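You operate a simulated robot arm through the tools that you are given. There is no shell and no other tool.

You are at the controls of a simulated robot arm. One attempt, no reset.

## Task
Take the large bottle from the free top of the fruit bench and put it on the capper end of the filling bench. Then stack the tray of lemons marked "19" from the free top of the fruit bench on top of the tray of lemons labelled "40". Then switch the crate trolley brake off. Then take the yellow ring on the top of the right unit and put it away on the top of the side table. Then take the small juice bottle with the earliest date from the capper end of the filling bench and leave it on the top of the returns counter. Then put the narrow food carton on the capper end of the filling bench away on the island ledge. Then put the lentil tub on the top of the right unit. Then put the wide food carton on the top of the left unit away on the island ledge. Then put the yellow cup on the shelf space by the teal tag. Then fetch the bottle pack from the top of the right unit and set it on the steel table left of the grey juicer. Then take the oat tub with the latest date from the oat shelf and put it on the shelf space by the teal tag. Then fetch the date pack and set it on top of the black drip grid. Do these in the order given. Set down upright: large bottle, small juice bottle, narrow food carton, wide food carton, bottle pack, oat tub.

It is judged by the outcome, as a careful person would: the job done as asked, and still so three seconds after it is handed in. It fails if anything else is knocked over, pushed out of place, dropped, spilled or broken.

## Robot
A 7-joint arm with a fingered hand on a trunk, on a base that moves. Base frame: it is fixed to the floor where the robot stands at the start and does not move with it; the origin is under the middle of the robot, x ahead of it, y to its left, z up. Units: mm, rad, N and s.
With the tool pointing down near the work surface it reaches from about 200 to 720 mm from the robot's upright axis, wherever it stands. Its first joint turns from -2.897 to 2.897 rad. Places, roughly: black drip grid (15x11x5 cm) [2600, 800, 900]; bottle pack (18x6x17 cm) [-300, -2300, 800]; capper end of the filling bench [500, 2100, 800]; crate trolley brake [-2900, -600, 500]; date pack [3750, -3500, 1250]; island ledge (104x19 cm) [1460, -4120, 680]; large bottle (9x9x24 cm) [-3000, -1100, 1000]; lentil tub [750, -1750, 750]; narrow food carton [250, 1750, 750]; oat tub [3250, -2000, 1500]; shelf space by the teal tag (38x17 cm) [3780, -3560, 840]; small juice bottle [750, 2000, 1000]; steel table left of the grey juicer [-2400, -5100, 700]; top of the returns counter (108x16 cm) [-3440, 940, 900]; top of the right unit [-200, -2100, 700]; top of the side table [-2100, -6700, 800]; tray of lemons [-3000, -1500, 1000]; wide food carton [1000, -1750, 750]; yellow cup (7x7x6 cm) [900, -2000, 700]; yellow ring (9x6x3 cm) [-300, -1900, 700]. Payload 4 kg.
Tool frame: the origin (TCP) lies between the finger pads and is the grasp point; the fingertips stand 26 mm ahead of it; z points along the fingers, y is the line along which they close. The gripper opens to 132 mm; its body begins 73 mm behind the TCP. The gripper is a hand of 4 fingers: y runs from the thumb to the fingers, the wrist lies at [0, 0, -239] in the tool frame, and closing takes about 1.5 s.
Orientation is that of the tool frame in the base frame, as [roll, pitch, yaw] about the fixed x, y, z axes, in that order (R = Rz(yaw) Ry(pitch) Rx(roll)). With the fingers straight down and closing along the base's y, the tool's x points along the base's -x, its y along +y and its z along -z.

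## Interface
- The arm moves only by the tool servo_tool. Its argument "moves" is a list of rows, each a list of 6 numbers: the shift along the tool's x, y, z in mm, then the turn, a rotation vector about the tool's x, y, z in rad. In form: [[tx, ty, tz, rx, ry, rz], ...]. A call has 1 to 20 rows; each row is the pose to reach, as a shift and turn from the pose commanded when the call began, along the tool's axes at that moment. "claw" is the opening in per cent of the stroke, from 0 (shut) to 100 (fully open), set as the call begins (left out, the last holds). Rows are played at 5 a second. More than 50 mm and 0.15 rad between two rows, or a gripper value outside its range, and nothing of the call is played. Where a pose cannot be reached the arm comes as near as it can. A force on the tool above 40 N (or 10 N above the force at the start of the call, whichever is more), or a blocked arm, ends the call early, and 0.2 s more pass. The fingers move at their own pace (about 72 mm/s each) and stop on an object; they squeeze with about 32 N. The grip force told is the motor's: it shows also when the fingers shut on nothing. Time passes only in rows, and 0.2 s behind the last, so rows that repeat a pose let the fingers close. It gives the time, the measured TCP pose, the force on the tool (base axes), the opening and the grip force at its end, in the units of the frame above (readings bear some noise), with the torque about the TCP (base axes, N m) and any sound that the robot's microphone picked up.
- Cameras (640 x 400 px; columns grow to the right, rows downward): "scene" is now at [40, 113.3, 1469.9]; the picture's right is [-0.28, -0.96, 0.00], its down [-0.46, 0.14, -0.88] and it looks along [0.84, -0.25, -0.48] (base axes); focal length 258 px, centre (320, 200). "wrist" rides on the gripper at [68, 2, -97] in the tool frame; the picture's right is [-0.03, 1.00, 0.00], its down [-0.82, -0.02, -0.58] and it looks along [-0.58, -0.01, 0.82] (tool axes); focal length 270 px, centre (320, 200). There is no depth. A picture from a camera that has moved, and an enlarged one, comes with that camera's place and axes in the base frame and with its lens. The place of the scene camera against the robot may be out by one fixed shift of up to 25 mm in any direction.
- grab_frame(camera): a new picture of that camera. No time passes.
- move_column(by): slides the trunk up (or, below 0, down) by that many mm; the arm and the scene camera ride with it, the base frame stays. It gives what a move gives, with no picture.
- roll_base(legs): drives the robot by 1 to 6 legs, each [ahead, turn to the left] in mm and rad, along the robot's own axes; the way and the turn of a leg run together, so that a leg with both is an arc; at most 1500 mm and 3.142 rad a leg. The arm and the cameras ride along, it lands a little off, and it stops where it bumps. It gives what a move gives.
- curl_fingers(finger1, finger2, finger3, thumb_bend): sets how far each is bent, from 0 (flat) to 100 (curled in); at 30 the hand is open as for a grip, at 70 the pads meet at the TCP. One left out holds its place. A second passes; each finger stops where it meets its share of the squeeze, and holds until it gets a number again. A gripper value or a shape takes the hand back. It gives what a move gives, with no picture; readings hold the bend of each and the force on the fingers (four entries, about 0 where the hand has none), thumb and palm.
- preshape(shape): the hand has 4 fingers and takes this shape, open, in about a second: jaw (thumb against the fingers, like two jaws); tri (thumb and two fingers); tip (a fingertip pinch); poke (one finger out to press); point (the index stretched); flat (the hand flat); cup (the hand cupped); fist (a fist). The gripper value then closes the fingers along that shape, each until it touches; the sizes above hold for jaw. It gives what a move gives, with no picture.
- head_to(pan, tilt): turns the head with the scene camera to pan (to the left, within 2.705 rad either way) and tilt (down, from -0.506 to 1.204), counted from straight ahead of the robot. It gives what a move gives.
- inspect(camera, box): a new picture of the part [left, top, right, bottom] of that camera's present view, enlarged. No time passes.
- close_job(): hands the job in; it is judged then, once.

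Places have to be worked out from the pictures, the camera data and where the tool is seen. Open the gripper and draw the arm clear of the work before you hand the job in, unless the task says otherwise.

The tools are called as name(argument=value, ...) on one line, values as JSON. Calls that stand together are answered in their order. servo_tool: Moves the arm, as the interface text tells. Its arguments: {"type":"object","properties":{"moves":{"type":"array","items":{"type":"array","items":{"type":"number"}}},"claw":{"type":"number"}},"required":["moves"]} The other tools are called the same way: move_column (by) moves the trunk up or down; preshape (shape) gives the hand a shape; curl_fingers (finger1, finger2, finger3, thumb_bend) moves the fingers one by one; roll_base (legs) drives the base; head_to (pan, tilt) turns the head that bears the scene camera; grab_frame (camera) takes a picture; inspect (camera, box) takes an enlarged picture of a part of a camera's view; close_job () hands the job in.

At the start:

```text
t: 0.0
ee_pos: [468.8, -140.9, 1109.2]
orientation: [3.14, 0.0, -3.142]
ft_force: [0.6, -0.1, -0.3]
torque: [-0.01, 0.0, 0.01]
finger_gap: 131.6
grip_force: 0.0
shape: jaw
bend: [30.0, 30.0, 30.0, 30.0]
finger forces: [0.0, 0.0, 0.0, 0.1, 0.1, 0.0]
trunk travel left (down, up): [-425.0, 165.0]
robot x, y, heading: [-0.1, -1.8, -0.001]
head pan, tilt (commanded): [-0.284, 0.504]
```

scene: 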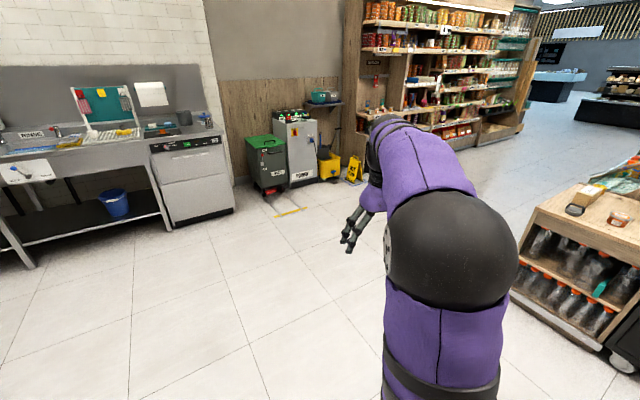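
wrist: 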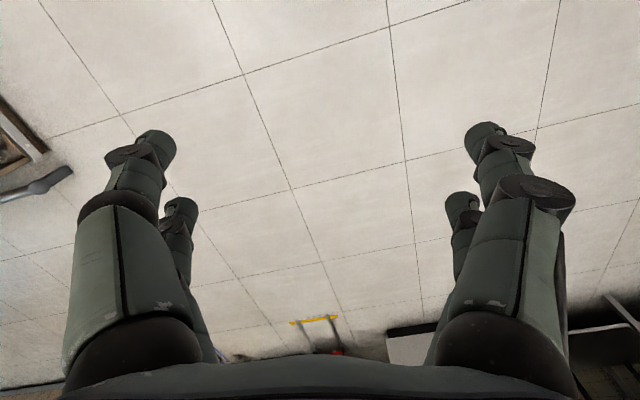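

The scene shows the drip-grid bench ahead-left and a produce unit on the right. I look around first to learn the layout before driving.

head_to(pan=1.2, tilt=0.4)

grab_frame(camera="scene")

head_to(pan=2.4, tilt=0.4)

grab_frame(camera="scene")

head_to(pan=-2.4, tilt=0.4)

grab_frame(camera="scene")

head_to(pan=-1.3, tilt=0.4)

grab_frame(camera="scene")

```text
t: 1.6
ee_pos: [468.2, -141.0, 1108.3]
orientation: [-3.141, -0.001, -3.141]
ft_force: [0.6, 0.2, 0.8]
torque: [0.01, -0.01, -0.01]
finger_gap: 132.0
grip_force: 0.1
shape: jaw
bend: [30.0, 30.0, 30.0, 30.0]
finger forces: [0.0, 0.0, 0.0, 0.0, 0.0, 0.1]
trunk travel left (down, up): [-425.0, 165.0]
robot x, y, heading: [-0.9, 1.7, 0.005]
head pan, tilt (commanded): [1.201, 0.4]
```

```text
taken
camera scene: at [-13.6, 225.2, 1479.6], right [0.93, -0.36, 0.0], down [-0.14, -0.36, -0.92], along [0.33, 0.86, -0.39], focal length 258 px, centre (320, 200)
```

scene: 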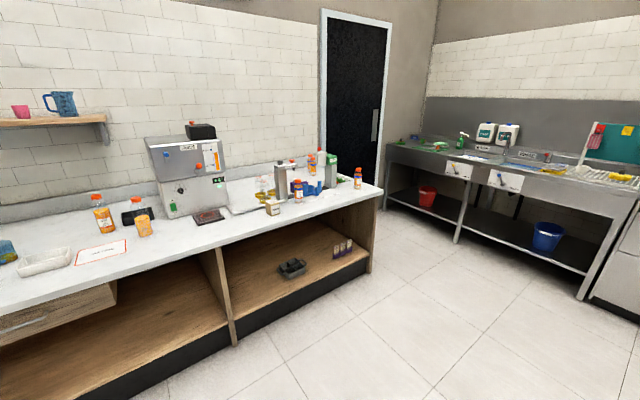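

```text
t: 3.0
ee_pos: [467.2, -140.2, 1108.1]
orientation: [-3.14, 0.0, -3.14]
ft_force: [0.4, 0.1, 0.5]
torque: [0.0, 0.03, 0.02]
finger_gap: 131.8
grip_force: 0.0
shape: jaw
bend: [30.0, 30.0, 30.0, 30.0]
finger forces: [0.1, 0.1, 0.0, 0.0, 0.1, 0.1]
trunk travel left (down, up): [-425.0, 165.0]
robot x, y, heading: [-2.3, -0.6, -0.001]
head pan, tilt (commanded): [2.4, 0.4]
```

```text
taken
camera scene: at [-115.4, 201.5, 1479.6], right [0.68, 0.74, 0.0], down [0.29, -0.26, -0.92], along [-0.68, 0.62, -0.39], focal length 258 px, centre (320, 200)
```

scene: 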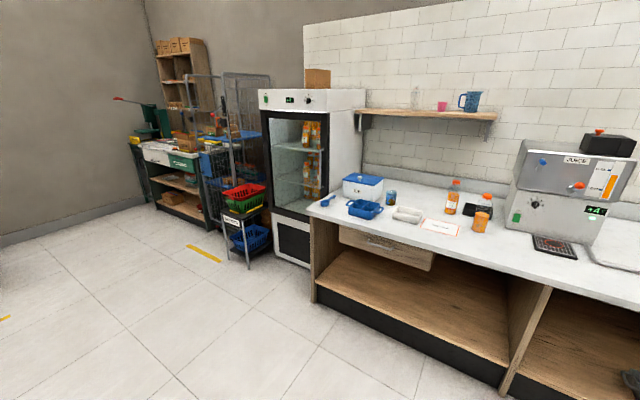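

```text
t: 6.8
ee_pos: [468.8, -140.4, 1109.1]
orientation: [3.141, 0.0, -3.142]
ft_force: [0.0, 0.3, -0.6]
torque: [-0.02, -0.02, -0.03]
finger_gap: 131.6
grip_force: 0.1
shape: jaw
bend: [30.0, 30.0, 30.0, 30.0]
finger forces: [0.0, 0.0, 0.0, 0.1, 0.0, 0.0]
trunk travel left (down, up): [-425.0, 165.0]
robot x, y, heading: [-4.2, -3.6, 0.0]
head pan, tilt (commanded): [-2.4, 0.4]
```

```text
taken
camera scene: at [-115.5, 76.2, 1479.6], right [-0.68, 0.74, 0.0], down [0.29, 0.26, -0.92], along [-0.68, -0.62, -0.39], focal length 258 px, centre (320, 200)
```

scene: 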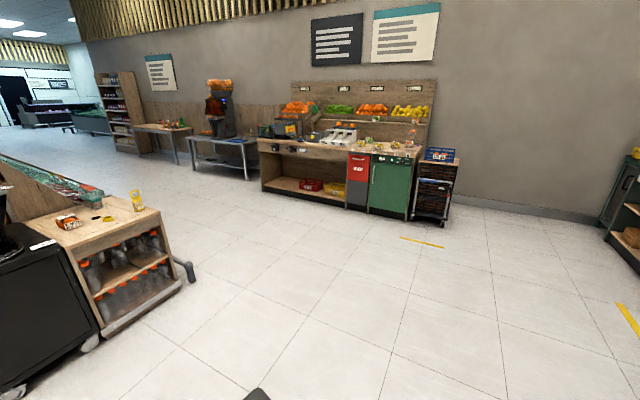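

```text
t: 8.1
ee_pos: [468.1, -140.6, 1108.5]
orientation: [3.141, 0.0, -3.141]
ft_force: [-0.2, -0.5, -0.5]
torque: [0.0, -0.02, 0.0]
finger_gap: 132.2
grip_force: 0.0
shape: jaw
bend: [30.0, 30.0, 30.0, 30.0]
finger forces: [0.0, 0.0, 0.1, 0.1, 0.0, 0.1]
trunk travel left (down, up): [-425.0, 165.0]
robot x, y, heading: [1.0, 1.0, 0.005]
head pan, tilt (commanded): [-1.3, 0.4]
```

```text
taken
camera scene: at [-22.5, 49.6, 1479.6], right [-0.96, -0.27, 0.0], down [-0.1, 0.38, -0.92], along [0.25, -0.89, -0.39], focal length 258 px, centre (320, 200)
```

scene: 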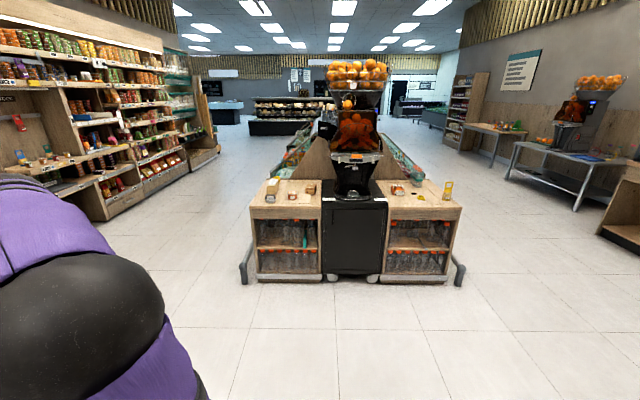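

The fruit bench lies behind the robot against the far -x wall, with the crate trolley at its right-hand end. I drive to about (-1900, -1250), facing -x, and look at it from there.

roll_base(legs=[[0, -2.56], [1200, 0], [1074, 0], [0, -0.582]])

head_to(pan=0.3, tilt=0.4)

grab_frame(camera="scene")

```text
t: 27.7
ee_pos: [-2345.6, -1143.4, 1109.2]
orientation: [3.141, -0.002, 0.023]
ft_force: [-0.3, -0.3, 0.3]
torque: [-0.04, -0.02, 0.01]
finger_gap: 131.6
grip_force: 0.0
shape: jaw
bend: [30.0, 30.0, 30.0, 30.0]
finger forces: [0.1, 0.0, 0.0, 0.0, 0.0, 0.1]
trunk travel left (down, up): [-425.0, 165.0]
robot x, y, heading: [-1875.8, -1271.1, -3.122]
head pan, tilt (commanded): [-1.3, 0.4]
```

```text
t: 29.4
ee_pos: [-2344.7, -1143.1, 1108.5]
orientation: [3.141, 0.0, 0.02]
ft_force: [-0.3, 0.0, -0.3]
torque: [0.02, 0.0, 0.02]
finger_gap: 131.6
grip_force: 0.0
shape: jaw
bend: [30.0, 30.0, 30.0, 30.0]
finger forces: [0.1, 0.0, 0.1, 0.0, 0.1, 0.0]
trunk travel left (down, up): [-425.0, 165.0]
robot x, y, heading: [-1875.8, -1277.6, -3.125]
head pan, tilt (commanded): [0.3, 0.4]
```

```text
taken
camera scene: at [-1887.8, -1468.7, 1479.6], right [-0.31, 0.95, 0.0], down [0.37, 0.12, -0.92], along [-0.87, -0.29, -0.39], focal length 258 px, centre (320, 200)
```

scene: 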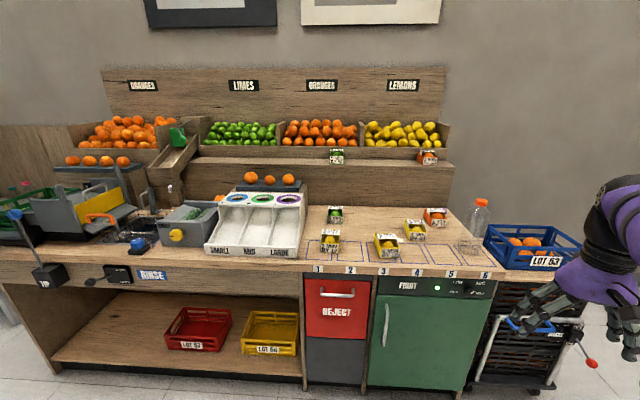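

I see the large bottle at the right rear of the bench and several small trays. I zoom in on them to read the labels.

inspect(camera="scene", box=[300, 190, 500, 290])

inspect(camera="scene", box=[310, 195, 410, 265])

inspect(camera="scene", box=[480, 280, 640, 380])

```text
3.20 times, centred on (400, 240) of scene
camera zoom: at [-1887.8, -1468.7, 1479.6], right [-0.31, 0.95, 0.0], down [0.37, 0.12, -0.92], along [-0.87, -0.29, -0.39], focal length 825 px, centre (64, 72)
```

zoom: 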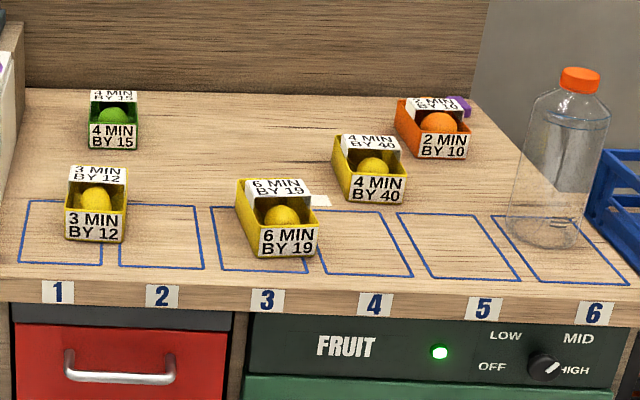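

```text
5.71 times, centred on (360, 230) of scene
camera zoom: at [-1887.8, -1468.7, 1479.6], right [-0.31, 0.95, 0.0], down [0.37, 0.12, -0.92], along [-0.87, -0.29, -0.39], focal length 1473 px, centre (91, 29)
```

zoom: 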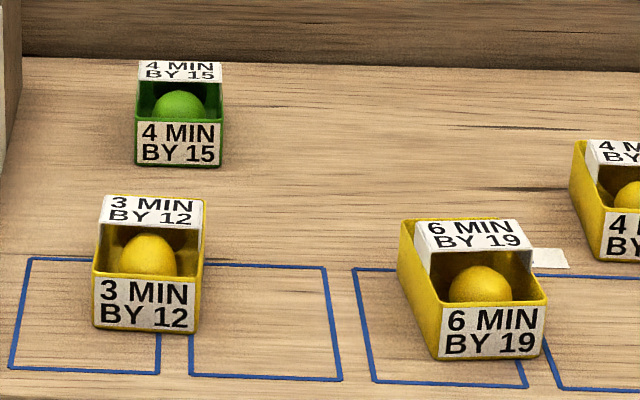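

```text
4.00 times, centred on (560, 330) of scene
camera zoom: at [-1887.8, -1468.7, 1479.6], right [-0.31, 0.95, 0.0], down [0.37, 0.12, -0.92], along [-0.87, -0.29, -0.39], focal length 1031 px, centre (-640, -320)
```

zoom: 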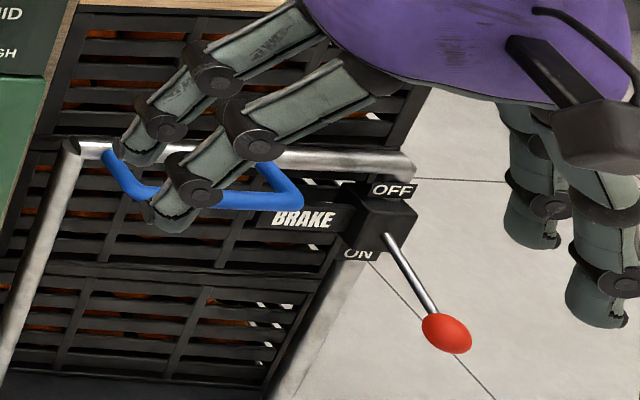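

Tray "6 MIN BY 19" sits at spot 3, with tray "4 MIN BY 40" behind it and to its right. The brake lever on the trolley is at ON. I raise the trunk to clear the bottle and take a second view so I can triangulate heights.

move_column(by=160)

inspect(camera="scene", box=[300, 220, 500, 320])

```text
t: 31.2
ee_pos: [-2346.6, -1144.9, 1268.0]
orientation: [3.141, 0.002, 0.021]
ft_force: [0.3, -0.6, 0.0]
torque: [-0.01, 0.01, -0.02]
finger_gap: 131.8
grip_force: 0.0
shape: jaw
bend: [30.0, 30.0, 30.0, 30.0]
finger forces: [0.0, 0.0, 0.1, 0.1, 0.1, 0.0]
trunk travel left (down, up): [-585.0, 5.0]
robot x, y, heading: [-1873.5, -1275.2, -3.126]
head pan, tilt (commanded): [0.3, 0.4]
```

```text
3.20 times, centred on (400, 270) of scene
camera zoom: at [-1887.8, -1468.8, 1639.5], right [-0.31, 0.95, 0.0], down [0.37, 0.12, -0.92], along [-0.87, -0.29, -0.39], focal length 825 px, centre (64, -24)
```

zoom: 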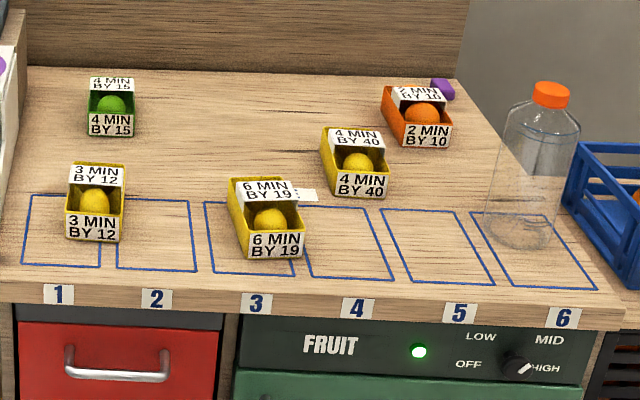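

Triangulation puts the bench top at about z=845, its front edge near x=-2820, and the bottle near (-2975, -1150) with its top at about 1085. I drive forward 470 mm and check with the wrist camera.

roll_base(legs=[[470, 0]])

grab_frame(camera="wrist")

head_to(pan=0.0, tilt=0.9)

grab_frame(camera="scene")

```text
t: 34.0
ee_pos: [-2815.0, -1158.7, 1268.2]
orientation: [-3.14, 0.0, 0.028]
ft_force: [0.4, 0.3, 0.5]
torque: [-0.01, -0.04, 0.02]
finger_gap: 131.8
grip_force: 0.0
shape: jaw
bend: [30.0, 30.0, 30.0, 30.0]
finger forces: [0.0, 0.1, 0.0, 0.0, 0.1, 0.1]
trunk travel left (down, up): [-585.0, 5.0]
robot x, y, heading: [-2340.6, -1284.6, -3.115]
head pan, tilt (commanded): [0.3, 0.4]
```

```text
taken
camera wrist: at [-2746.9, -1157.8, 1365.6], right [0.0, -1.0, 0.0], down [-0.82, 0.0, 0.58], along [-0.58, 0.0, -0.82], focal length 270 px, centre (320, 200)
```

wrist: 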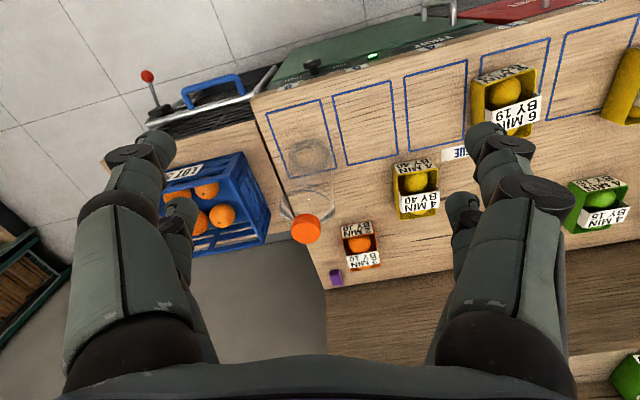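

```text
t: 35.0
ee_pos: [-2814.2, -1159.0, 1269.4]
orientation: [3.141, -0.001, 0.029]
ft_force: [-0.7, 0.7, 0.7]
torque: [0.03, 0.0, -0.01]
finger_gap: 131.9
grip_force: 0.1
shape: jaw
bend: [30.0, 30.0, 30.0, 30.0]
finger forces: [0.0, 0.0, 0.0, 0.0, 0.0, 0.0]
trunk travel left (down, up): [-585.0, 5.0]
robot x, y, heading: [-2343.1, -1282.4, -3.118]
head pan, tilt (commanded): [0.0, 0.901]
```

```text
taken
camera scene: at [-2341.6, -1452.1, 1596.6], right [-0.03, 1.0, 0.0], down [0.78, 0.02, -0.62], along [-0.62, -0.02, -0.78], focal length 258 px, centre (320, 200)
```

scene: 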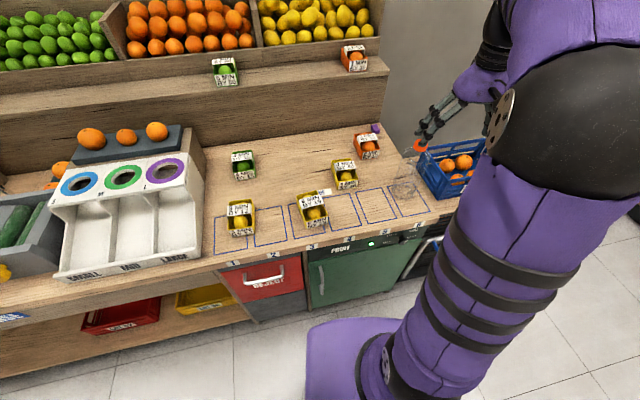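

The wrist view and the scene view agree on the bottle: axis near (-2997, -1142), top at about 1085. I move the open hand above it, keeping the height.

servo_tool(moves=[[-40, -5, 0, 0, 0, 0], [-80, -10, 0, 0, 0, 0], [-120, -15, 0, 0, 0, 0], [-150, -19, 0, 0, 0, 0], [-170, -21, 0, 0, 0, 0], [-181, -22, 0, 0, 0, 0], [-181, -22, 0, 0, 0, 0]], claw=100)

grab_frame(camera="wrist")

```text
t: 36.6
ee_pos: [-2985.1, -1141.9, 1268.2]
orientation: [-3.141, -0.001, 0.028]
ft_force: [0.0, -0.4, 1.3]
torque: [0.0, 0.0, 0.05]
finger_gap: 132.2
grip_force: 0.0
shape: jaw
bend: [30.0, 30.0, 30.0, 30.0]
finger forces: [0.0, 0.1, 0.0, 0.0, 0.0, 0.1]
out of reach, approached as far as the arm can: row 6, 7
trunk travel left (down, up): [-585.0, 5.0]
robot x, y, heading: [-2339.0, -1285.2, -3.112]
head pan, tilt (commanded): [0.0, 0.901]
```

```text
taken
camera wrist: at [-2917.4, -1142.2, 1365.4], right [0.0, -1.0, 0.0], down [-0.82, 0.0, 0.58], along [-0.58, 0.0, -0.82], focal length 270 px, centre (320, 200)
```

wrist: 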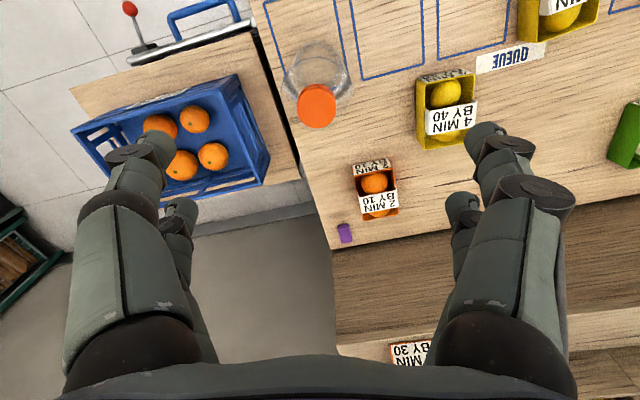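

The arm runs out of reach 12 mm short. Before driving closer, I look down with the head to judge the gap between the base and the bench.

head_to(pan=0.5, tilt=1.2)

grab_frame(camera="scene")

```text
t: 37.5
ee_pos: [-2986.7, -1143.4, 1268.0]
orientation: [3.14, -0.001, 0.028]
ft_force: [0.0, 0.0, -1.1]
torque: [0.04, -0.01, 0.04]
finger_gap: 131.7
grip_force: 0.0
shape: jaw
bend: [30.0, 30.0, 30.0, 30.0]
finger forces: [0.0, 0.0, 0.0, 0.0, 0.1, 0.0]
trunk travel left (down, up): [-585.0, 5.0]
robot x, y, heading: [-2343.1, -1282.5, -3.114]
head pan, tilt (commanded): [0.499, 1.201]
```

```text
taken
camera scene: at [-2314.6, -1478.0, 1576.8], right [-0.5, 0.87, 0.0], down [0.81, 0.47, -0.36], along [-0.31, -0.18, -0.93], focal length 258 px, centre (320, 200)
```

scene: 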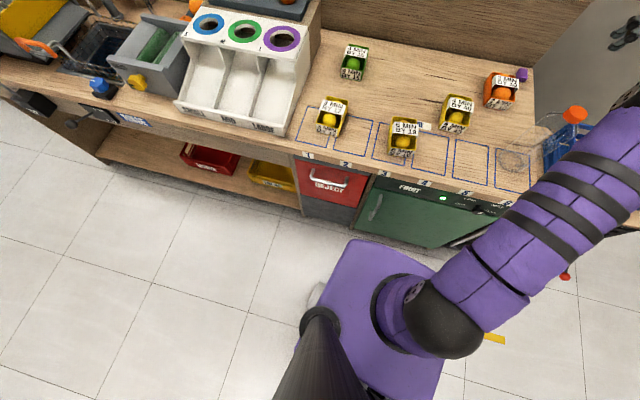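

The floor in front of the base is clear and the footprint stays behind about 360 mm, so 80 mm more is safe. I draw the hand back 70 mm and drive 80 mm ahead.

servo_tool(moves=[[35, 0, 0, 0, 0, 0], [70, 0, 0, 0, 0, 0], [70, 0, 0, 0, 0, 0]])

roll_base(legs=[[80, -0.02]])

grab_frame(camera="wrist")

```text
t: 38.3
ee_pos: [-2916.0, -1140.4, 1268.4]
orientation: [-3.14, 0.0, 0.028]
ft_force: [-0.5, 0.8, 0.7]
torque: [-0.02, -0.05, 0.0]
finger_gap: 131.7
grip_force: 0.0
shape: jaw
bend: [30.0, 30.0, 30.0, 30.0]
finger forces: [0.0, 0.0, 0.1, 0.0, 0.0, 0.0]
trunk travel left (down, up): [-585.0, 5.0]
robot x, y, heading: [-2342.0, -1281.5, -3.114]
head pan, tilt (commanded): [0.499, 1.201]
```

```text
t: 39.4
ee_pos: [-2992.6, -1132.3, 1267.1]
orientation: [-3.14, -0.001, 0.009]
ft_force: [-0.2, -0.6, -0.6]
torque: [0.0, -0.02, 0.01]
finger_gap: 132.0
grip_force: 0.0
shape: jaw
bend: [30.0, 30.0, 30.0, 30.0]
finger forces: [0.0, 0.0, 0.0, 0.0, 0.0, 0.0]
trunk travel left (down, up): [-585.0, 5.0]
robot x, y, heading: [-2419.7, -1282.2, -3.137]
head pan, tilt (commanded): [0.499, 1.201]
```

```text
taken
camera wrist: at [-2924.8, -1132.0, 1364.6], right [-0.02, -1.0, 0.0], down [-0.82, 0.01, 0.58], along [-0.58, 0.01, -0.82], focal length 270 px, centre (320, 200)
```

wrist: 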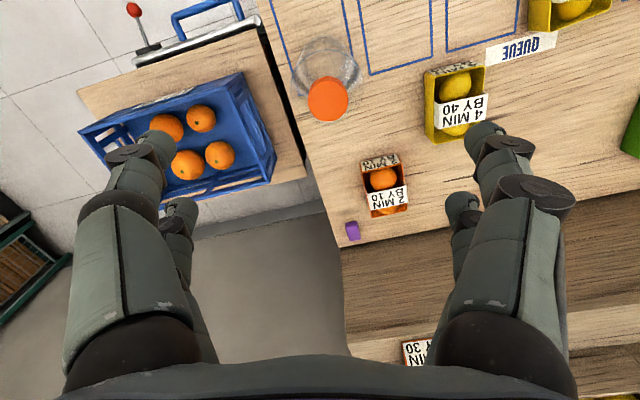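

The cap lies at about (-2998, -1138). I centre over it, lower to just above it, and look again.

servo_tool(moves=[[-6, 6, 0, 0, 0, 0], [-6, 6, 40, 0, 0, 0], [-6, 6, 80, 0, 0, 0], [-6, 6, 110, 0, 0, 0], [-6, 6, 130, 0, 0, 0], [-6, 6, 130, 0, 0, 0]])

grab_frame(camera="wrist")

```text
t: 40.8
ee_pos: [-2998.6, -1136.9, 1137.2]
orientation: [3.141, -0.001, 0.007]
ft_force: [-1.0, 0.8, 0.2]
torque: [0.01, -0.03, -0.03]
finger_gap: 132.0
grip_force: 0.0
shape: jaw
bend: [30.0, 30.0, 30.0, 30.0]
finger forces: [0.1, 0.1, 0.1, 0.1, 0.0, 0.0]
trunk travel left (down, up): [-585.0, 5.0]
robot x, y, heading: [-2421.3, -1286.2, -3.136]
head pan, tilt (commanded): [0.499, 1.201]
```

```text
taken
camera wrist: at [-2930.5, -1137.9, 1234.4], right [-0.02, -1.0, 0.0], down [-0.82, 0.01, 0.58], along [-0.58, 0.01, -0.82], focal length 270 px, centre (320, 200)
```

wrist: 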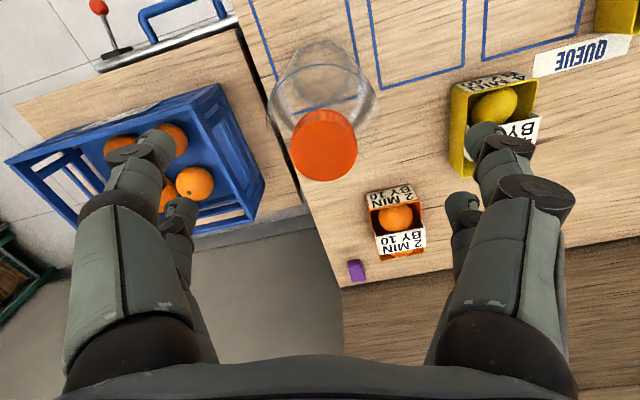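

The cap top is at about z=1078 and the cap is about 38 mm across. I lower so the TCP sits at mid-cap, then close.

servo_tool(moves=[[0, 0, 30, 0, 0, 0], [0, 0, 55, 0, 0, 0], [0, 0, 73, 0, 0, 0], [0, 0, 73, 0, 0, 0]])

grab_frame(camera="wrist")

```text
t: 41.8
ee_pos: [-2999.3, -1137.6, 1064.8]
orientation: [-3.141, -0.001, 0.009]
ft_force: [-0.3, 0.9, 0.0]
torque: [-0.03, 0.03, 0.0]
finger_gap: 132.1
grip_force: 0.0
shape: jaw
bend: [30.0, 30.0, 30.0, 30.0]
finger forces: [0.1, 0.1, 0.1, 0.0, 0.0, 0.0]
trunk travel left (down, up): [-585.0, 5.0]
robot x, y, heading: [-2425.0, -1288.5, -3.132]
head pan, tilt (commanded): [0.499, 1.201]
```

```text
taken
camera wrist: at [-2931.0, -1138.4, 1161.8], right [-0.02, -1.0, 0.0], down [-0.82, 0.01, 0.58], along [-0.58, 0.01, -0.82], focal length 270 px, centre (320, 200)
```

wrist: 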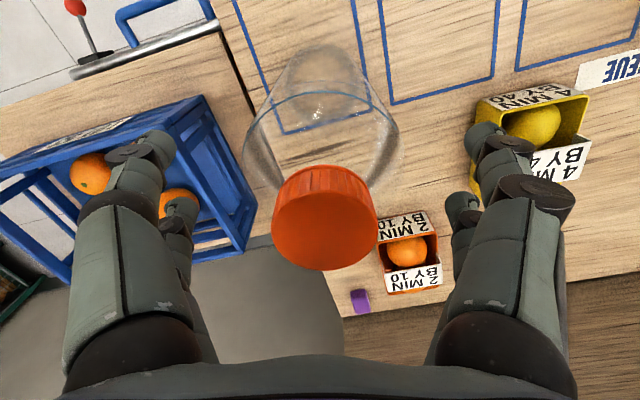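

The cap is between the fingers, and the TCP is 13 mm below its top. I close the hand.

servo_tool(moves=[[0, 0, 0, 0, 0, 0], [0, 0, 0, 0, 0, 0], [0, 0, 0, 0, 0, 0], [0, 0, 0, 0, 0, 0], [0, 0, 0, 0, 0, 0], [0, 0, 0, 0, 0, 0], [0, 0, 0, 0, 0, 0], [0, 0, 0, 0, 0, 0], [0, 0, 0, 0, 0, 0]], claw=0)

grab_frame(camera="wrist")

```text
t: 42.8
ee_pos: [-3001.8, -1137.7, 1083.0]
orientation: [-3.132, 0.031, 0.01]
ft_force: [5.4, -3.2, 56.7]
torque: [0.08, 0.08, 0.08]
finger_gap: 27.2
grip_force: 32.0
shape: jaw
bend: [77.0, 77.0, 77.0, 73.0]
finger forces: [56.4, 53.2, 43.3, 0.0, 43.3, 0.0]
trunk travel left (down, up): [-585.0, 5.0]
robot x, y, heading: [-2422.3, -1284.6, -3.138]
head pan, tilt (commanded): [0.499, 1.201]
stopped in row 5: the force on the tool passed its limit at 75 N (the readings are from after the stop); the commanded pose is now the measured one
```

```text
taken
camera wrist: at [-2930.3, -1139.6, 1177.8], right [-0.02, -1.0, -0.01], down [-0.8, 0.01, 0.6], along [-0.6, 0.02, -0.8], focal length 270 px, centre (320, 200)
```

wrist: 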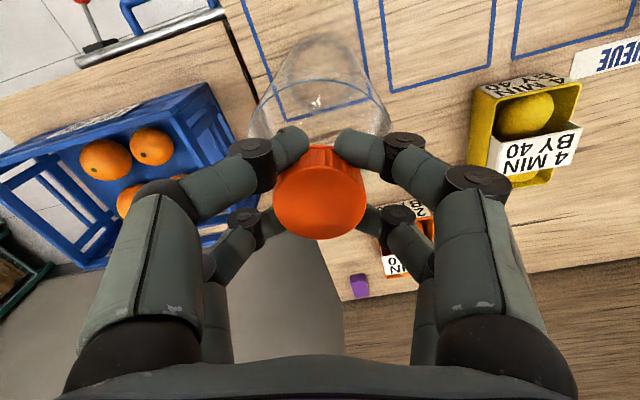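

The fingers curled in under the cap and rode up the shoulder, so the hand now grips the neck and presses down with about 57 N. I ease up a few millimetres to relieve it.

servo_tool(moves=[[0, 0, -2, 0, 0, 0], [0, 0, -4, 0, 0, 0], [0, 0, -6, 0, 0, 0], [0, 0, -6, 0, 0, 0]])

```text
t: 43.8
ee_pos: [-3000.0, -1137.7, 1082.8]
orientation: [-3.135, 0.023, 0.009]
ft_force: [-3.1, -3.1, 41.0]
torque: [0.1, 0.53, 0.14]
finger_gap: 26.9
grip_force: 32.2
shape: jaw
bend: [77.0, 77.0, 77.0, 73.0]
finger forces: [52.6, 52.2, 45.6, 0.0, 34.7, 0.0]
trunk travel left (down, up): [-585.0, 5.0]
robot x, y, heading: [-2423.2, -1286.9, -3.134]
head pan, tilt (commanded): [0.499, 1.201]
```

The force fell to 41 N for 6 mm of commanded lift. I keep lifting gently until the load reverses.

servo_tool(moves=[[0, 0, -4, 0, 0, 0], [0, 0, -8, 0, 0, 0], [0, 0, -12, 0, 0, 0], [0, 0, -12, 0, 0, 0]])

grab_frame(camera="wrist")

```text
t: 44.8
ee_pos: [-3000.3, -1137.6, 1088.6]
orientation: [-3.138, 0.01, 0.008]
ft_force: [0.1, -0.3, -0.8]
torque: [-0.02, 0.01, 0.03]
finger_gap: 23.7
grip_force: 31.7
shape: jaw
bend: [76.0, 76.0, 75.0, 72.0]
finger forces: [40.1, 40.0, 34.9, 0.0, 26.6, 0.1]
trunk travel left (down, up): [-585.0, 5.0]
robot x, y, heading: [-2422.6, -1287.5, -3.134]
head pan, tilt (commanded): [0.499, 1.201]
```

```text
taken
camera wrist: at [-2931.8, -1138.1, 1186.1], right [-0.02, -1.0, 0.0], down [-0.81, 0.01, 0.59], along [-0.59, 0.01, -0.81], focal length 270 px, centre (320, 200)
```

wrist: 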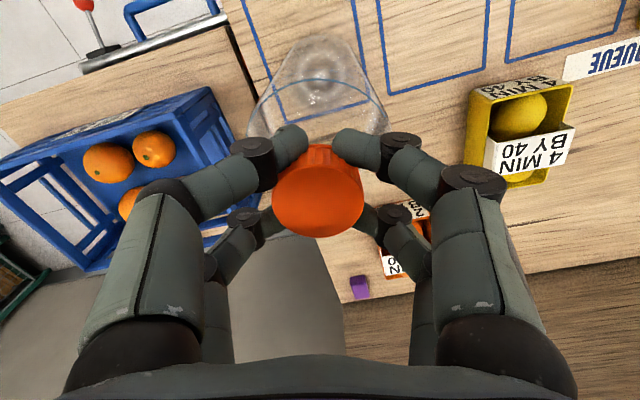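

The load is now about zero and the fingers hold the neck and cap. I lift 60 mm and check that the bottle comes along.

servo_tool(moves=[[0, 0, -10, 0, 0, 0], [0, 0, -20, 0, 0, 0], [0, 0, -35, 0, 0, 0], [0, 0, -50, 0, 0, 0], [0, 0, -60, 0, 0, 0], [0, 0, -60, 0, 0, 0]])

grab_frame(camera="wrist")

```text
t: 46.2
ee_pos: [-3001.2, -1138.5, 1150.6]
orientation: [-3.138, 0.012, 0.009]
ft_force: [-0.4, 0.1, -0.5]
torque: [0.03, 0.02, -0.03]
finger_gap: 23.5
grip_force: 32.1
shape: jaw
bend: [76.0, 76.0, 75.0, 72.0]
finger forces: [40.8, 39.7, 35.1, 0.0, 27.6, 0.0]
trunk travel left (down, up): [-585.0, 5.0]
robot x, y, heading: [-2423.6, -1285.4, -3.131]
head pan, tilt (commanded): [0.499, 1.201]
```

```text
taken
camera wrist: at [-2931.8, -1138.6, 1247.2], right [-0.02, -1.0, 0.0], down [-0.81, 0.01, 0.59], along [-0.59, 0.01, -0.81], focal length 270 px, centre (320, 200)
```

wrist: 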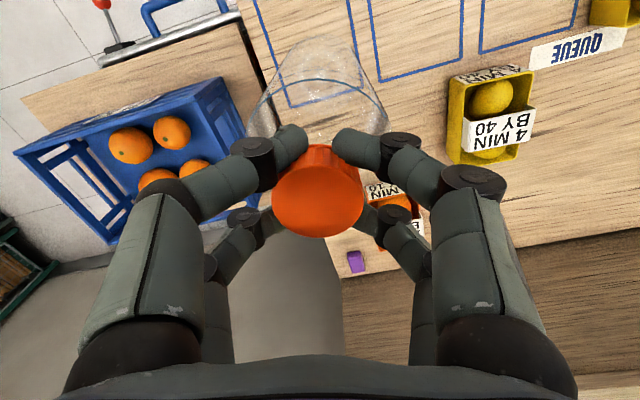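

The bottle hangs straight in the hand. I lift further and draw it in before driving.

servo_tool(moves=[[0, 0, -40, 0, 0, 0], [0, 0, -80, 0, 0, 0], [40, 0, -90, 0, 0, 0], [80, 0, -90, 0, 0, 0], [120, 0, -90, 0, 0, 0], [160, 0, -90, 0, 0, 0], [180, 0, -90, 0, 0, 0], [180, 0, -90, 0, 0, 0]])

roll_base(legs=[[-700, 0], [0, -2.296], [1300, 0], [1300, 0], [770, 0], [0, 0.719]])

head_to(pan=0.2, tilt=0.7)

grab_frame(camera="scene")

grab_frame(camera="wrist")

```text
t: 48.0
ee_pos: [-2819.3, -1134.4, 1237.9]
orientation: [-3.139, 0.014, 0.009]
ft_force: [0.6, 0.6, -0.8]
torque: [-0.02, 0.06, -0.01]
finger_gap: 23.4
grip_force: 32.1
shape: jaw
bend: [76.0, 76.0, 75.0, 72.0]
finger forces: [40.9, 39.5, 36.3, 0.0, 28.7, 0.0]
trunk travel left (down, up): [-585.0, 5.0]
robot x, y, heading: [-2420.2, -1288.0, -3.133]
head pan, tilt (commanded): [0.499, 1.201]
```

```text
t: 76.1
ee_pos: [683.3, 1643.0, 1238.5]
orientation: [-3.137, 0.012, -1.57]
ft_force: [0.0, 0.1, -0.9]
torque: [-0.04, -0.03, 0.01]
finger_gap: 23.0
grip_force: 32.7
shape: jaw
bend: [76.0, 76.0, 75.0, 72.0]
finger forces: [35.4, 35.9, 36.3, 0.1, 24.6, 0.0]
trunk travel left (down, up): [-585.0, 5.0]
robot x, y, heading: [530.7, 1241.0, 1.568]
head pan, tilt (commanded): [0.499, 1.201]
```

```text
t: 77.0
ee_pos: [683.2, 1643.3, 1237.4]
orientation: [-3.138, 0.013, -1.572]
ft_force: [0.0, -0.3, 0.3]
torque: [-0.02, 0.03, 0.0]
finger_gap: 22.7
grip_force: 32.2
shape: jaw
bend: [76.0, 76.0, 75.0, 72.0]
finger forces: [35.5, 35.8, 36.4, 0.1, 24.5, 0.0]
trunk travel left (down, up): [-585.0, 5.0]
robot x, y, heading: [523.5, 1243.4, 1.571]
head pan, tilt (commanded): [0.201, 0.7]
```

```text
taken
camera scene: at [372.5, 1256.9, 1612.6], right [0.98, 0.2, 0.0], down [0.13, -0.63, -0.76], along [-0.15, 0.75, -0.64], focal length 258 px, centre (320, 200)
```

scene: 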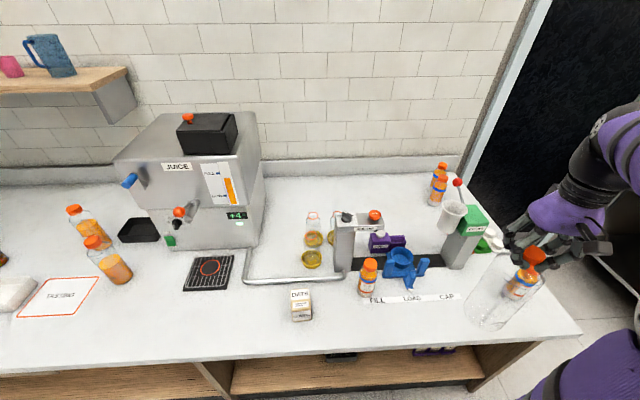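

```text
taken
camera wrist: at [681.1, 1573.8, 1334.5], right [-1.0, 0.03, 0.0], down [0.02, 0.81, 0.59], along [0.02, 0.59, -0.81], focal length 270 px, centre (320, 200)
```

wrist: 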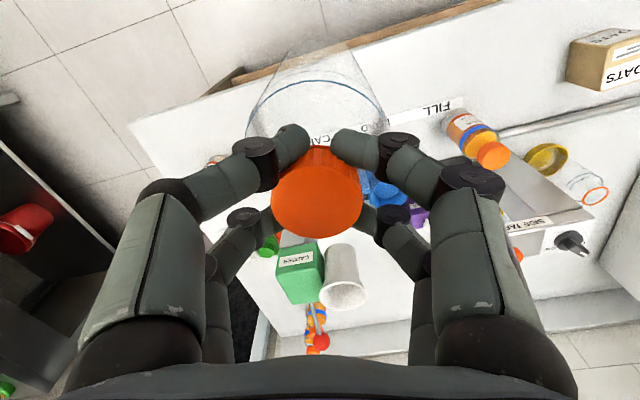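

I'm at the filling bench, with the capper station at its right end. I zoom in on that end to find free space and the small juice bottles.

inspect(camera="scene", box=[340, 150, 600, 350])

inspect(camera="scene", box=[400, 150, 500, 230])

inspect(camera="scene", box=[0, 190, 160, 320])

inspect(camera="scene", box=[270, 200, 400, 330])

```text
2.00 times, centred on (470, 250) of scene
camera zoom: at [372.5, 1256.9, 1612.6], right [0.98, 0.2, 0.0], down [0.13, -0.63, -0.76], along [-0.15, 0.75, -0.64], focal length 516 px, centre (20, 100)
```

zoom: 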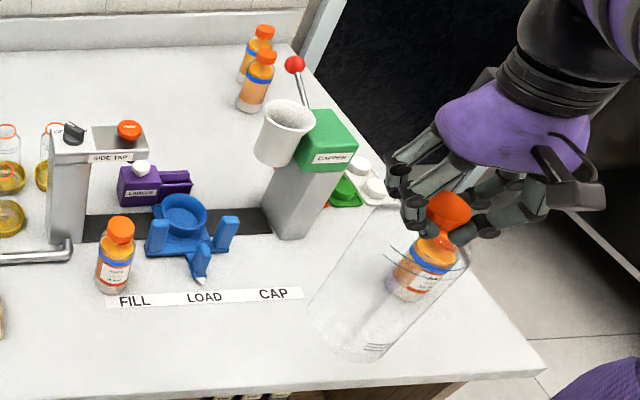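

```text
5.00 times, centred on (450, 190) of scene
camera zoom: at [372.5, 1256.9, 1612.6], right [0.98, 0.2, 0.0], down [0.13, -0.63, -0.76], along [-0.15, 0.75, -0.64], focal length 1289 px, centre (-330, 250)
```

zoom: 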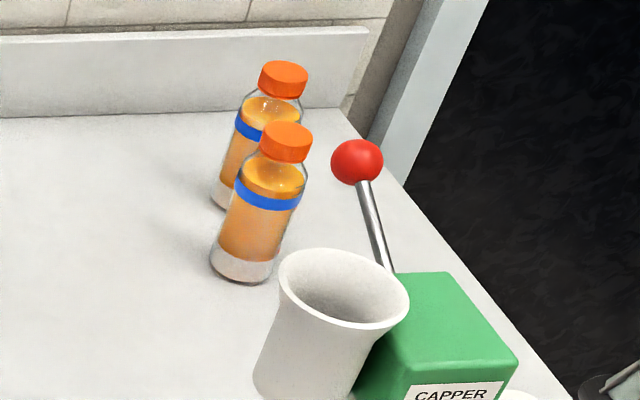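

```text
3.08 times, centred on (80, 255) of scene
camera zoom: at [372.5, 1256.9, 1612.6], right [0.98, 0.2, 0.0], down [0.13, -0.63, -0.76], along [-0.15, 0.75, -0.64], focal length 793 px, centre (1058, 31)
```

zoom: 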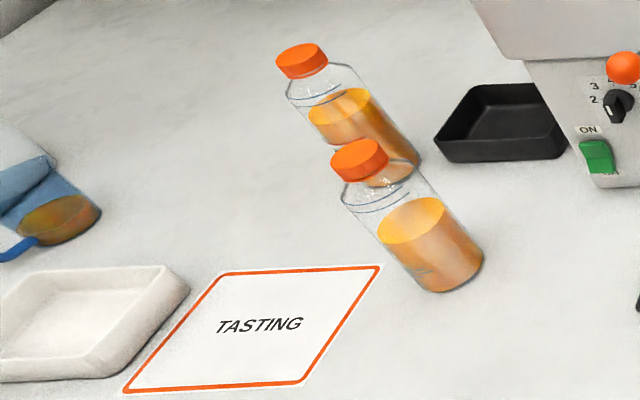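

```text
3.08 times, centred on (335, 265) of scene
camera zoom: at [372.5, 1256.9, 1612.6], right [0.98, 0.2, 0.0], down [0.13, -0.63, -0.76], along [-0.15, 0.75, -0.64], focal length 793 px, centre (274, 0)
```

zoom: 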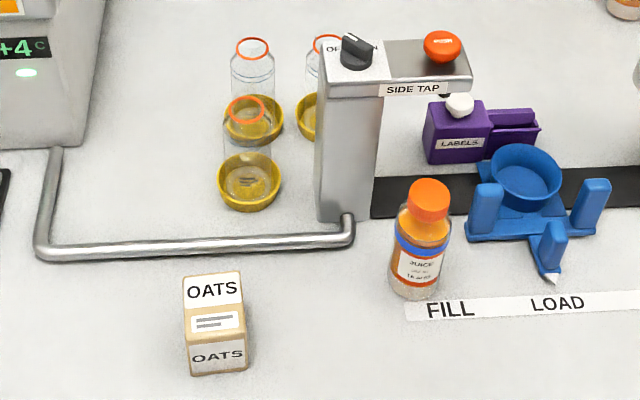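

I lower the trunk 120 mm so a second view gives the bench height. The hand stays over clear bench front.

move_column(by=-120)

inspect(camera="scene", box=[340, 110, 600, 310])

inspect(camera="scene", box=[250, 200, 450, 340])

```text
t: 78.5
ee_pos: [683.7, 1643.9, 1118.6]
orientation: [-3.138, 0.011, -1.572]
ft_force: [-0.2, 0.4, -1.1]
torque: [-0.02, 0.0, 0.0]
finger_gap: 22.8
grip_force: 32.1
shape: jaw
bend: [76.0, 76.0, 75.0, 72.0]
finger forces: [35.6, 35.9, 36.5, 0.1, 24.6, 0.0]
trunk travel left (down, up): [-465.0, 125.0]
robot x, y, heading: [530.9, 1251.0, 1.573]
head pan, tilt (commanded): [0.201, 0.7]
```

```text
2.00 times, centred on (470, 210) of scene
camera zoom: at [372.6, 1256.8, 1492.7], right [0.98, 0.2, 0.0], down [0.13, -0.63, -0.76], along [-0.15, 0.75, -0.64], focal length 516 px, centre (20, 180)
```

zoom: 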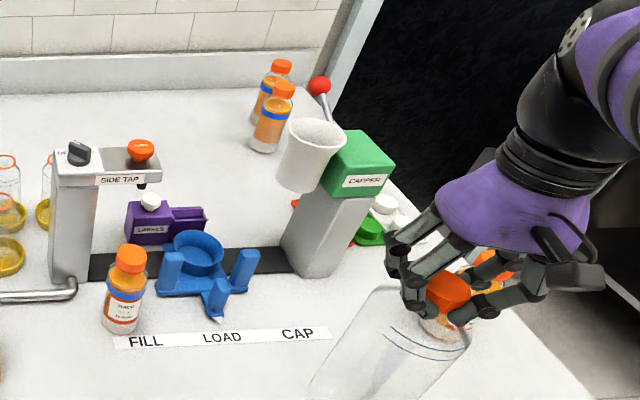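

```text
2.86 times, centred on (350, 270) of scene
camera zoom: at [372.6, 1256.8, 1492.7], right [0.98, 0.2, 0.0], down [0.13, -0.63, -0.76], along [-0.15, 0.75, -0.64], focal length 737 px, centre (234, 0)
```

zoom: 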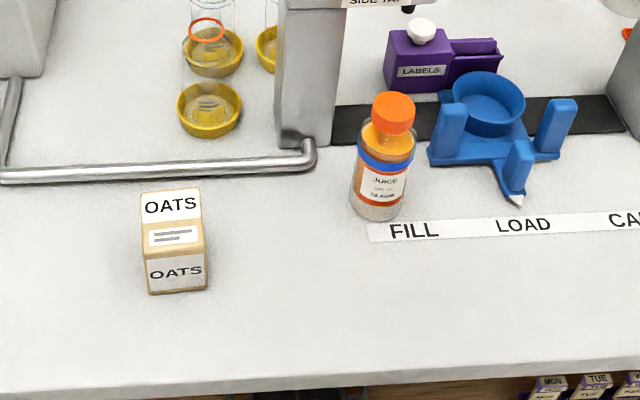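

Bench top comes out near z=800, and the bench is turned about 14°, with its front edge through (426, 1588) and (855, 1692). I move the bottle over a clear front spot near (638, 1726), away from the small bottles, and lower it most of the way.

servo_tool(moves=[[-28, 15, 0, 0, 0, 0], [-56, 30, 0, 0, 0, 0], [-83, 45, 0, 0, 0, 0], [-83, 45, 20, 0, 0, 0], [-83, 45, 40, 0, 0, 0], [-83, 45, 50, 0, 0, 0], [-83, 45, 50, 0, 0, 0]])

grab_frame(camera="wrist")

grab_frame(camera="scene")

```text
t: 80.1
ee_pos: [638.3, 1727.8, 1069.4]
orientation: [-3.139, 0.013, -1.572]
ft_force: [0.6, -0.1, -0.6]
torque: [0.0, 0.01, 0.01]
finger_gap: 22.7
grip_force: 31.6
shape: jaw
bend: [76.0, 76.0, 75.0, 72.0]
finger forces: [37.9, 36.7, 37.8, 0.0, 26.2, 0.0]
trunk travel left (down, up): [-465.0, 125.0]
robot x, y, heading: [528.3, 1249.8, 1.571]
head pan, tilt (commanded): [0.201, 0.7]
```

```text
taken
camera wrist: at [636.7, 1657.6, 1165.0], right [-1.0, 0.02, 0.0], down [0.02, 0.81, 0.59], along [0.02, 0.59, -0.81], focal length 270 px, centre (320, 200)
```

wrist: 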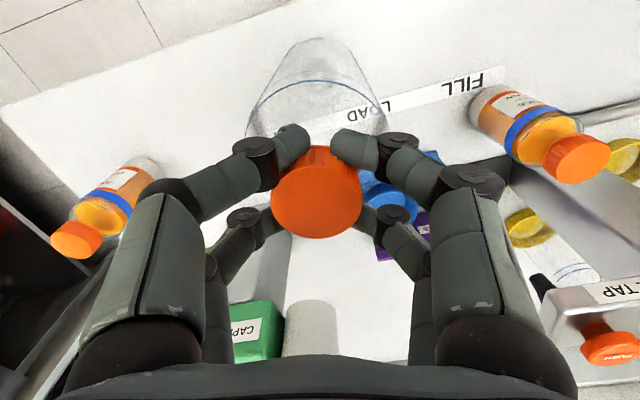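

```text
taken
camera scene: at [372.6, 1257.0, 1492.7], right [0.98, 0.2, 0.0], down [0.13, -0.63, -0.76], along [-0.15, 0.75, -0.64], focal length 258 px, centre (320, 200)
```

scene: 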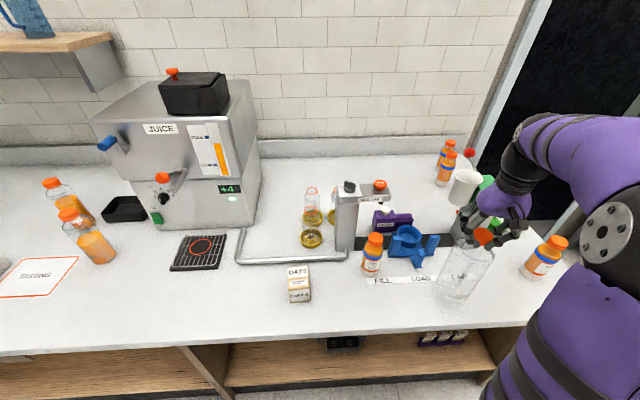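

The bottle is above the spot, about 80 mm inside the edge. I lower slowly and watch the contact force.

servo_tool(moves=[[0, 0, 4, 0, 0, 0], [0, 0, 8, 0, 0, 0], [0, 0, 12, 0, 0, 0], [0, 0, 12, 0, 0, 0]])

```text
t: 81.1
ee_pos: [639.3, 1728.4, 1056.9]
orientation: [-3.139, 0.012, -1.57]
ft_force: [0.1, -0.5, 0.0]
torque: [0.02, 0.03, -0.01]
finger_gap: 22.9
grip_force: 32.6
shape: jaw
bend: [76.0, 76.0, 75.0, 72.0]
finger forces: [38.2, 37.0, 37.9, 0.0, 26.5, 0.0]
trunk travel left (down, up): [-465.0, 125.0]
robot x, y, heading: [529.6, 1246.3, 1.571]
head pan, tilt (commanded): [0.201, 0.7]
```

No contact yet; I go on down in small steps.

servo_tool(moves=[[0, 0, 3, 0, 0, 0], [0, 0, 6, 0, 0, 0], [0, 0, 9, 0, 0, 0], [0, 0, 9, 0, 0, 0]])

```text
t: 82.1
ee_pos: [638.1, 1727.8, 1048.6]
orientation: [-3.138, 0.011, -1.57]
ft_force: [0.3, -0.3, 0.2]
torque: [0.01, 0.0, -0.01]
finger_gap: 22.6
grip_force: 32.2
shape: jaw
bend: [76.0, 76.0, 75.0, 72.0]
finger forces: [38.6, 37.0, 38.2, 0.0, 26.8, 0.0]
trunk travel left (down, up): [-465.0, 125.0]
robot x, y, heading: [530.2, 1242.5, 1.573]
head pan, tilt (commanded): [0.201, 0.7]
```

servo_tool(moves=[[0, 0, 3, 0, 0, 0], [0, 0, 6, 0, 0, 0], [0, 0, 9, 0, 0, 0], [0, 0, 9, 0, 0, 0]])

inspect(camera="scene", box=[420, 210, 560, 310])

```text
t: 83.1
ee_pos: [638.9, 1728.2, 1038.4]
orientation: [-3.137, 0.012, -1.569]
ft_force: [-0.6, 0.1, -1.5]
torque: [0.02, -0.01, -0.03]
finger_gap: 22.7
grip_force: 32.1
shape: jaw
bend: [76.0, 76.0, 75.0, 72.0]
finger forces: [38.6, 37.1, 38.2, 0.0, 26.8, 0.0]
trunk travel left (down, up): [-465.0, 125.0]
robot x, y, heading: [529.8, 1247.0, 1.568]
head pan, tilt (commanded): [0.201, 0.7]
```

```text
4.00 times, centred on (490, 260) of scene
camera zoom: at [372.6, 1257.0, 1492.7], right [0.98, 0.2, 0.0], down [0.13, -0.63, -0.76], along [-0.15, 0.75, -0.64], focal length 1031 px, centre (-360, -40)
```

zoom: 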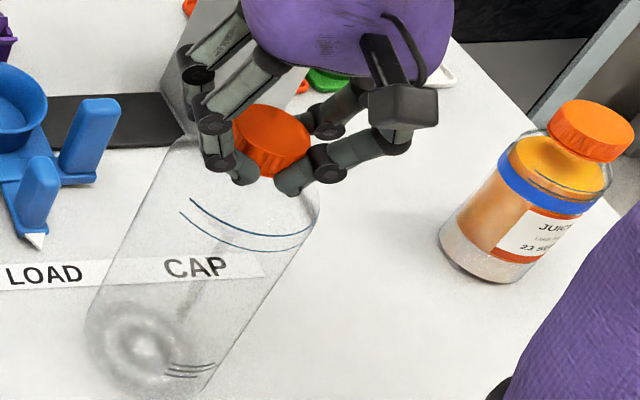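

Still no contact. I continue down in 3 mm steps.

servo_tool(moves=[[0, 0, 3, 0, 0, 0], [0, 0, 6, 0, 0, 0], [0, 0, 9, 0, 0, 0], [0, 0, 9, 0, 0, 0]])

```text
t: 84.1
ee_pos: [640.6, 1725.8, 1033.1]
orientation: [-3.138, 0.018, -1.57]
ft_force: [-1.5, -6.1, 37.8]
torque: [-0.1, -0.06, 0.02]
finger_gap: 23.0
grip_force: 31.9
shape: jaw
bend: [76.0, 76.0, 75.0, 72.0]
finger forces: [48.0, 44.7, 44.8, 0.0, 36.1, 0.0]
trunk travel left (down, up): [-465.0, 125.0]
robot x, y, heading: [532.3, 1247.4, 1.573]
head pan, tilt (commanded): [0.201, 0.7]
```

Contact, at 38 N. I back off about 4 mm to leave only a light touch, then open the fingers.

servo_tool(moves=[[0, 0, -2, 0, 0, 0], [0, 0, -4, 0, 0, 0], [0, 0, -4, 0, 0, 0]])

```text
t: 84.9
ee_pos: [638.0, 1727.1, 1034.2]
orientation: [-3.138, 0.015, -1.569]
ft_force: [-0.4, -0.9, 19.8]
torque: [0.33, -0.1, -0.02]
finger_gap: 23.0
grip_force: 31.9
shape: jaw
bend: [76.0, 76.0, 75.0, 72.0]
finger forces: [41.5, 42.8, 46.7, 0.1, 27.9, 0.1]
trunk travel left (down, up): [-465.0, 125.0]
robot x, y, heading: [530.9, 1248.4, 1.575]
head pan, tilt (commanded): [0.201, 0.7]
```

servo_tool(moves=[[0, 0, -2, 0, 0, 0], [0, 0, -3, 0, 0, 0], [0, 0, -3, 0, 0, 0]])

servo_tool(moves=[[0, 0, 0, 0, 0, 0], [0, 0, 0, 0, 0, 0], [0, 0, 0, 0, 0, 0], [0, 0, 0, 0, 0, 0], [0, 0, 0, 0, 0, 0], [0, 0, 0, 0, 0, 0], [0, 0, 0, 0, 0, 0], [0, 0, 0, 0, 0, 0]], claw=100)

grab_frame(camera="wrist")

```text
t: 85.7
ee_pos: [637.9, 1727.6, 1037.2]
orientation: [-3.138, 0.013, -1.571]
ft_force: [0.3, -0.6, 0.2]
torque: [-0.03, 0.02, 0.0]
finger_gap: 22.4
grip_force: 31.6
shape: jaw
bend: [76.0, 76.0, 75.0, 72.0]
finger forces: [39.8, 37.6, 38.4, 0.0, 27.2, 0.0]
trunk travel left (down, up): [-465.0, 125.0]
robot x, y, heading: [528.5, 1246.1, 1.568]
head pan, tilt (commanded): [0.201, 0.7]
```

```text
t: 87.5
ee_pos: [638.0, 1727.5, 1037.6]
orientation: [-3.139, 0.011, -1.571]
ft_force: [0.0, -0.1, -0.2]
torque: [-0.01, 0.0, -0.02]
finger_gap: 132.1
grip_force: 0.1
shape: jaw
bend: [30.0, 30.0, 30.0, 30.0]
finger forces: [0.1, 0.1, 0.0, 0.0, 0.1, 0.0]
trunk travel left (down, up): [-465.0, 125.0]
robot x, y, heading: [529.5, 1244.4, 1.569]
head pan, tilt (commanded): [0.201, 0.7]
```

```text
taken
camera wrist: at [636.2, 1657.8, 1133.5], right [-1.0, 0.03, 0.0], down [0.02, 0.81, 0.59], along [0.02, 0.59, -0.81], focal length 270 px, centre (320, 200)
```

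wrist: 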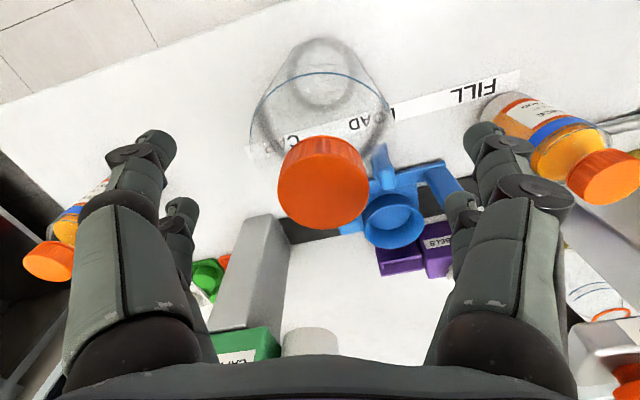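

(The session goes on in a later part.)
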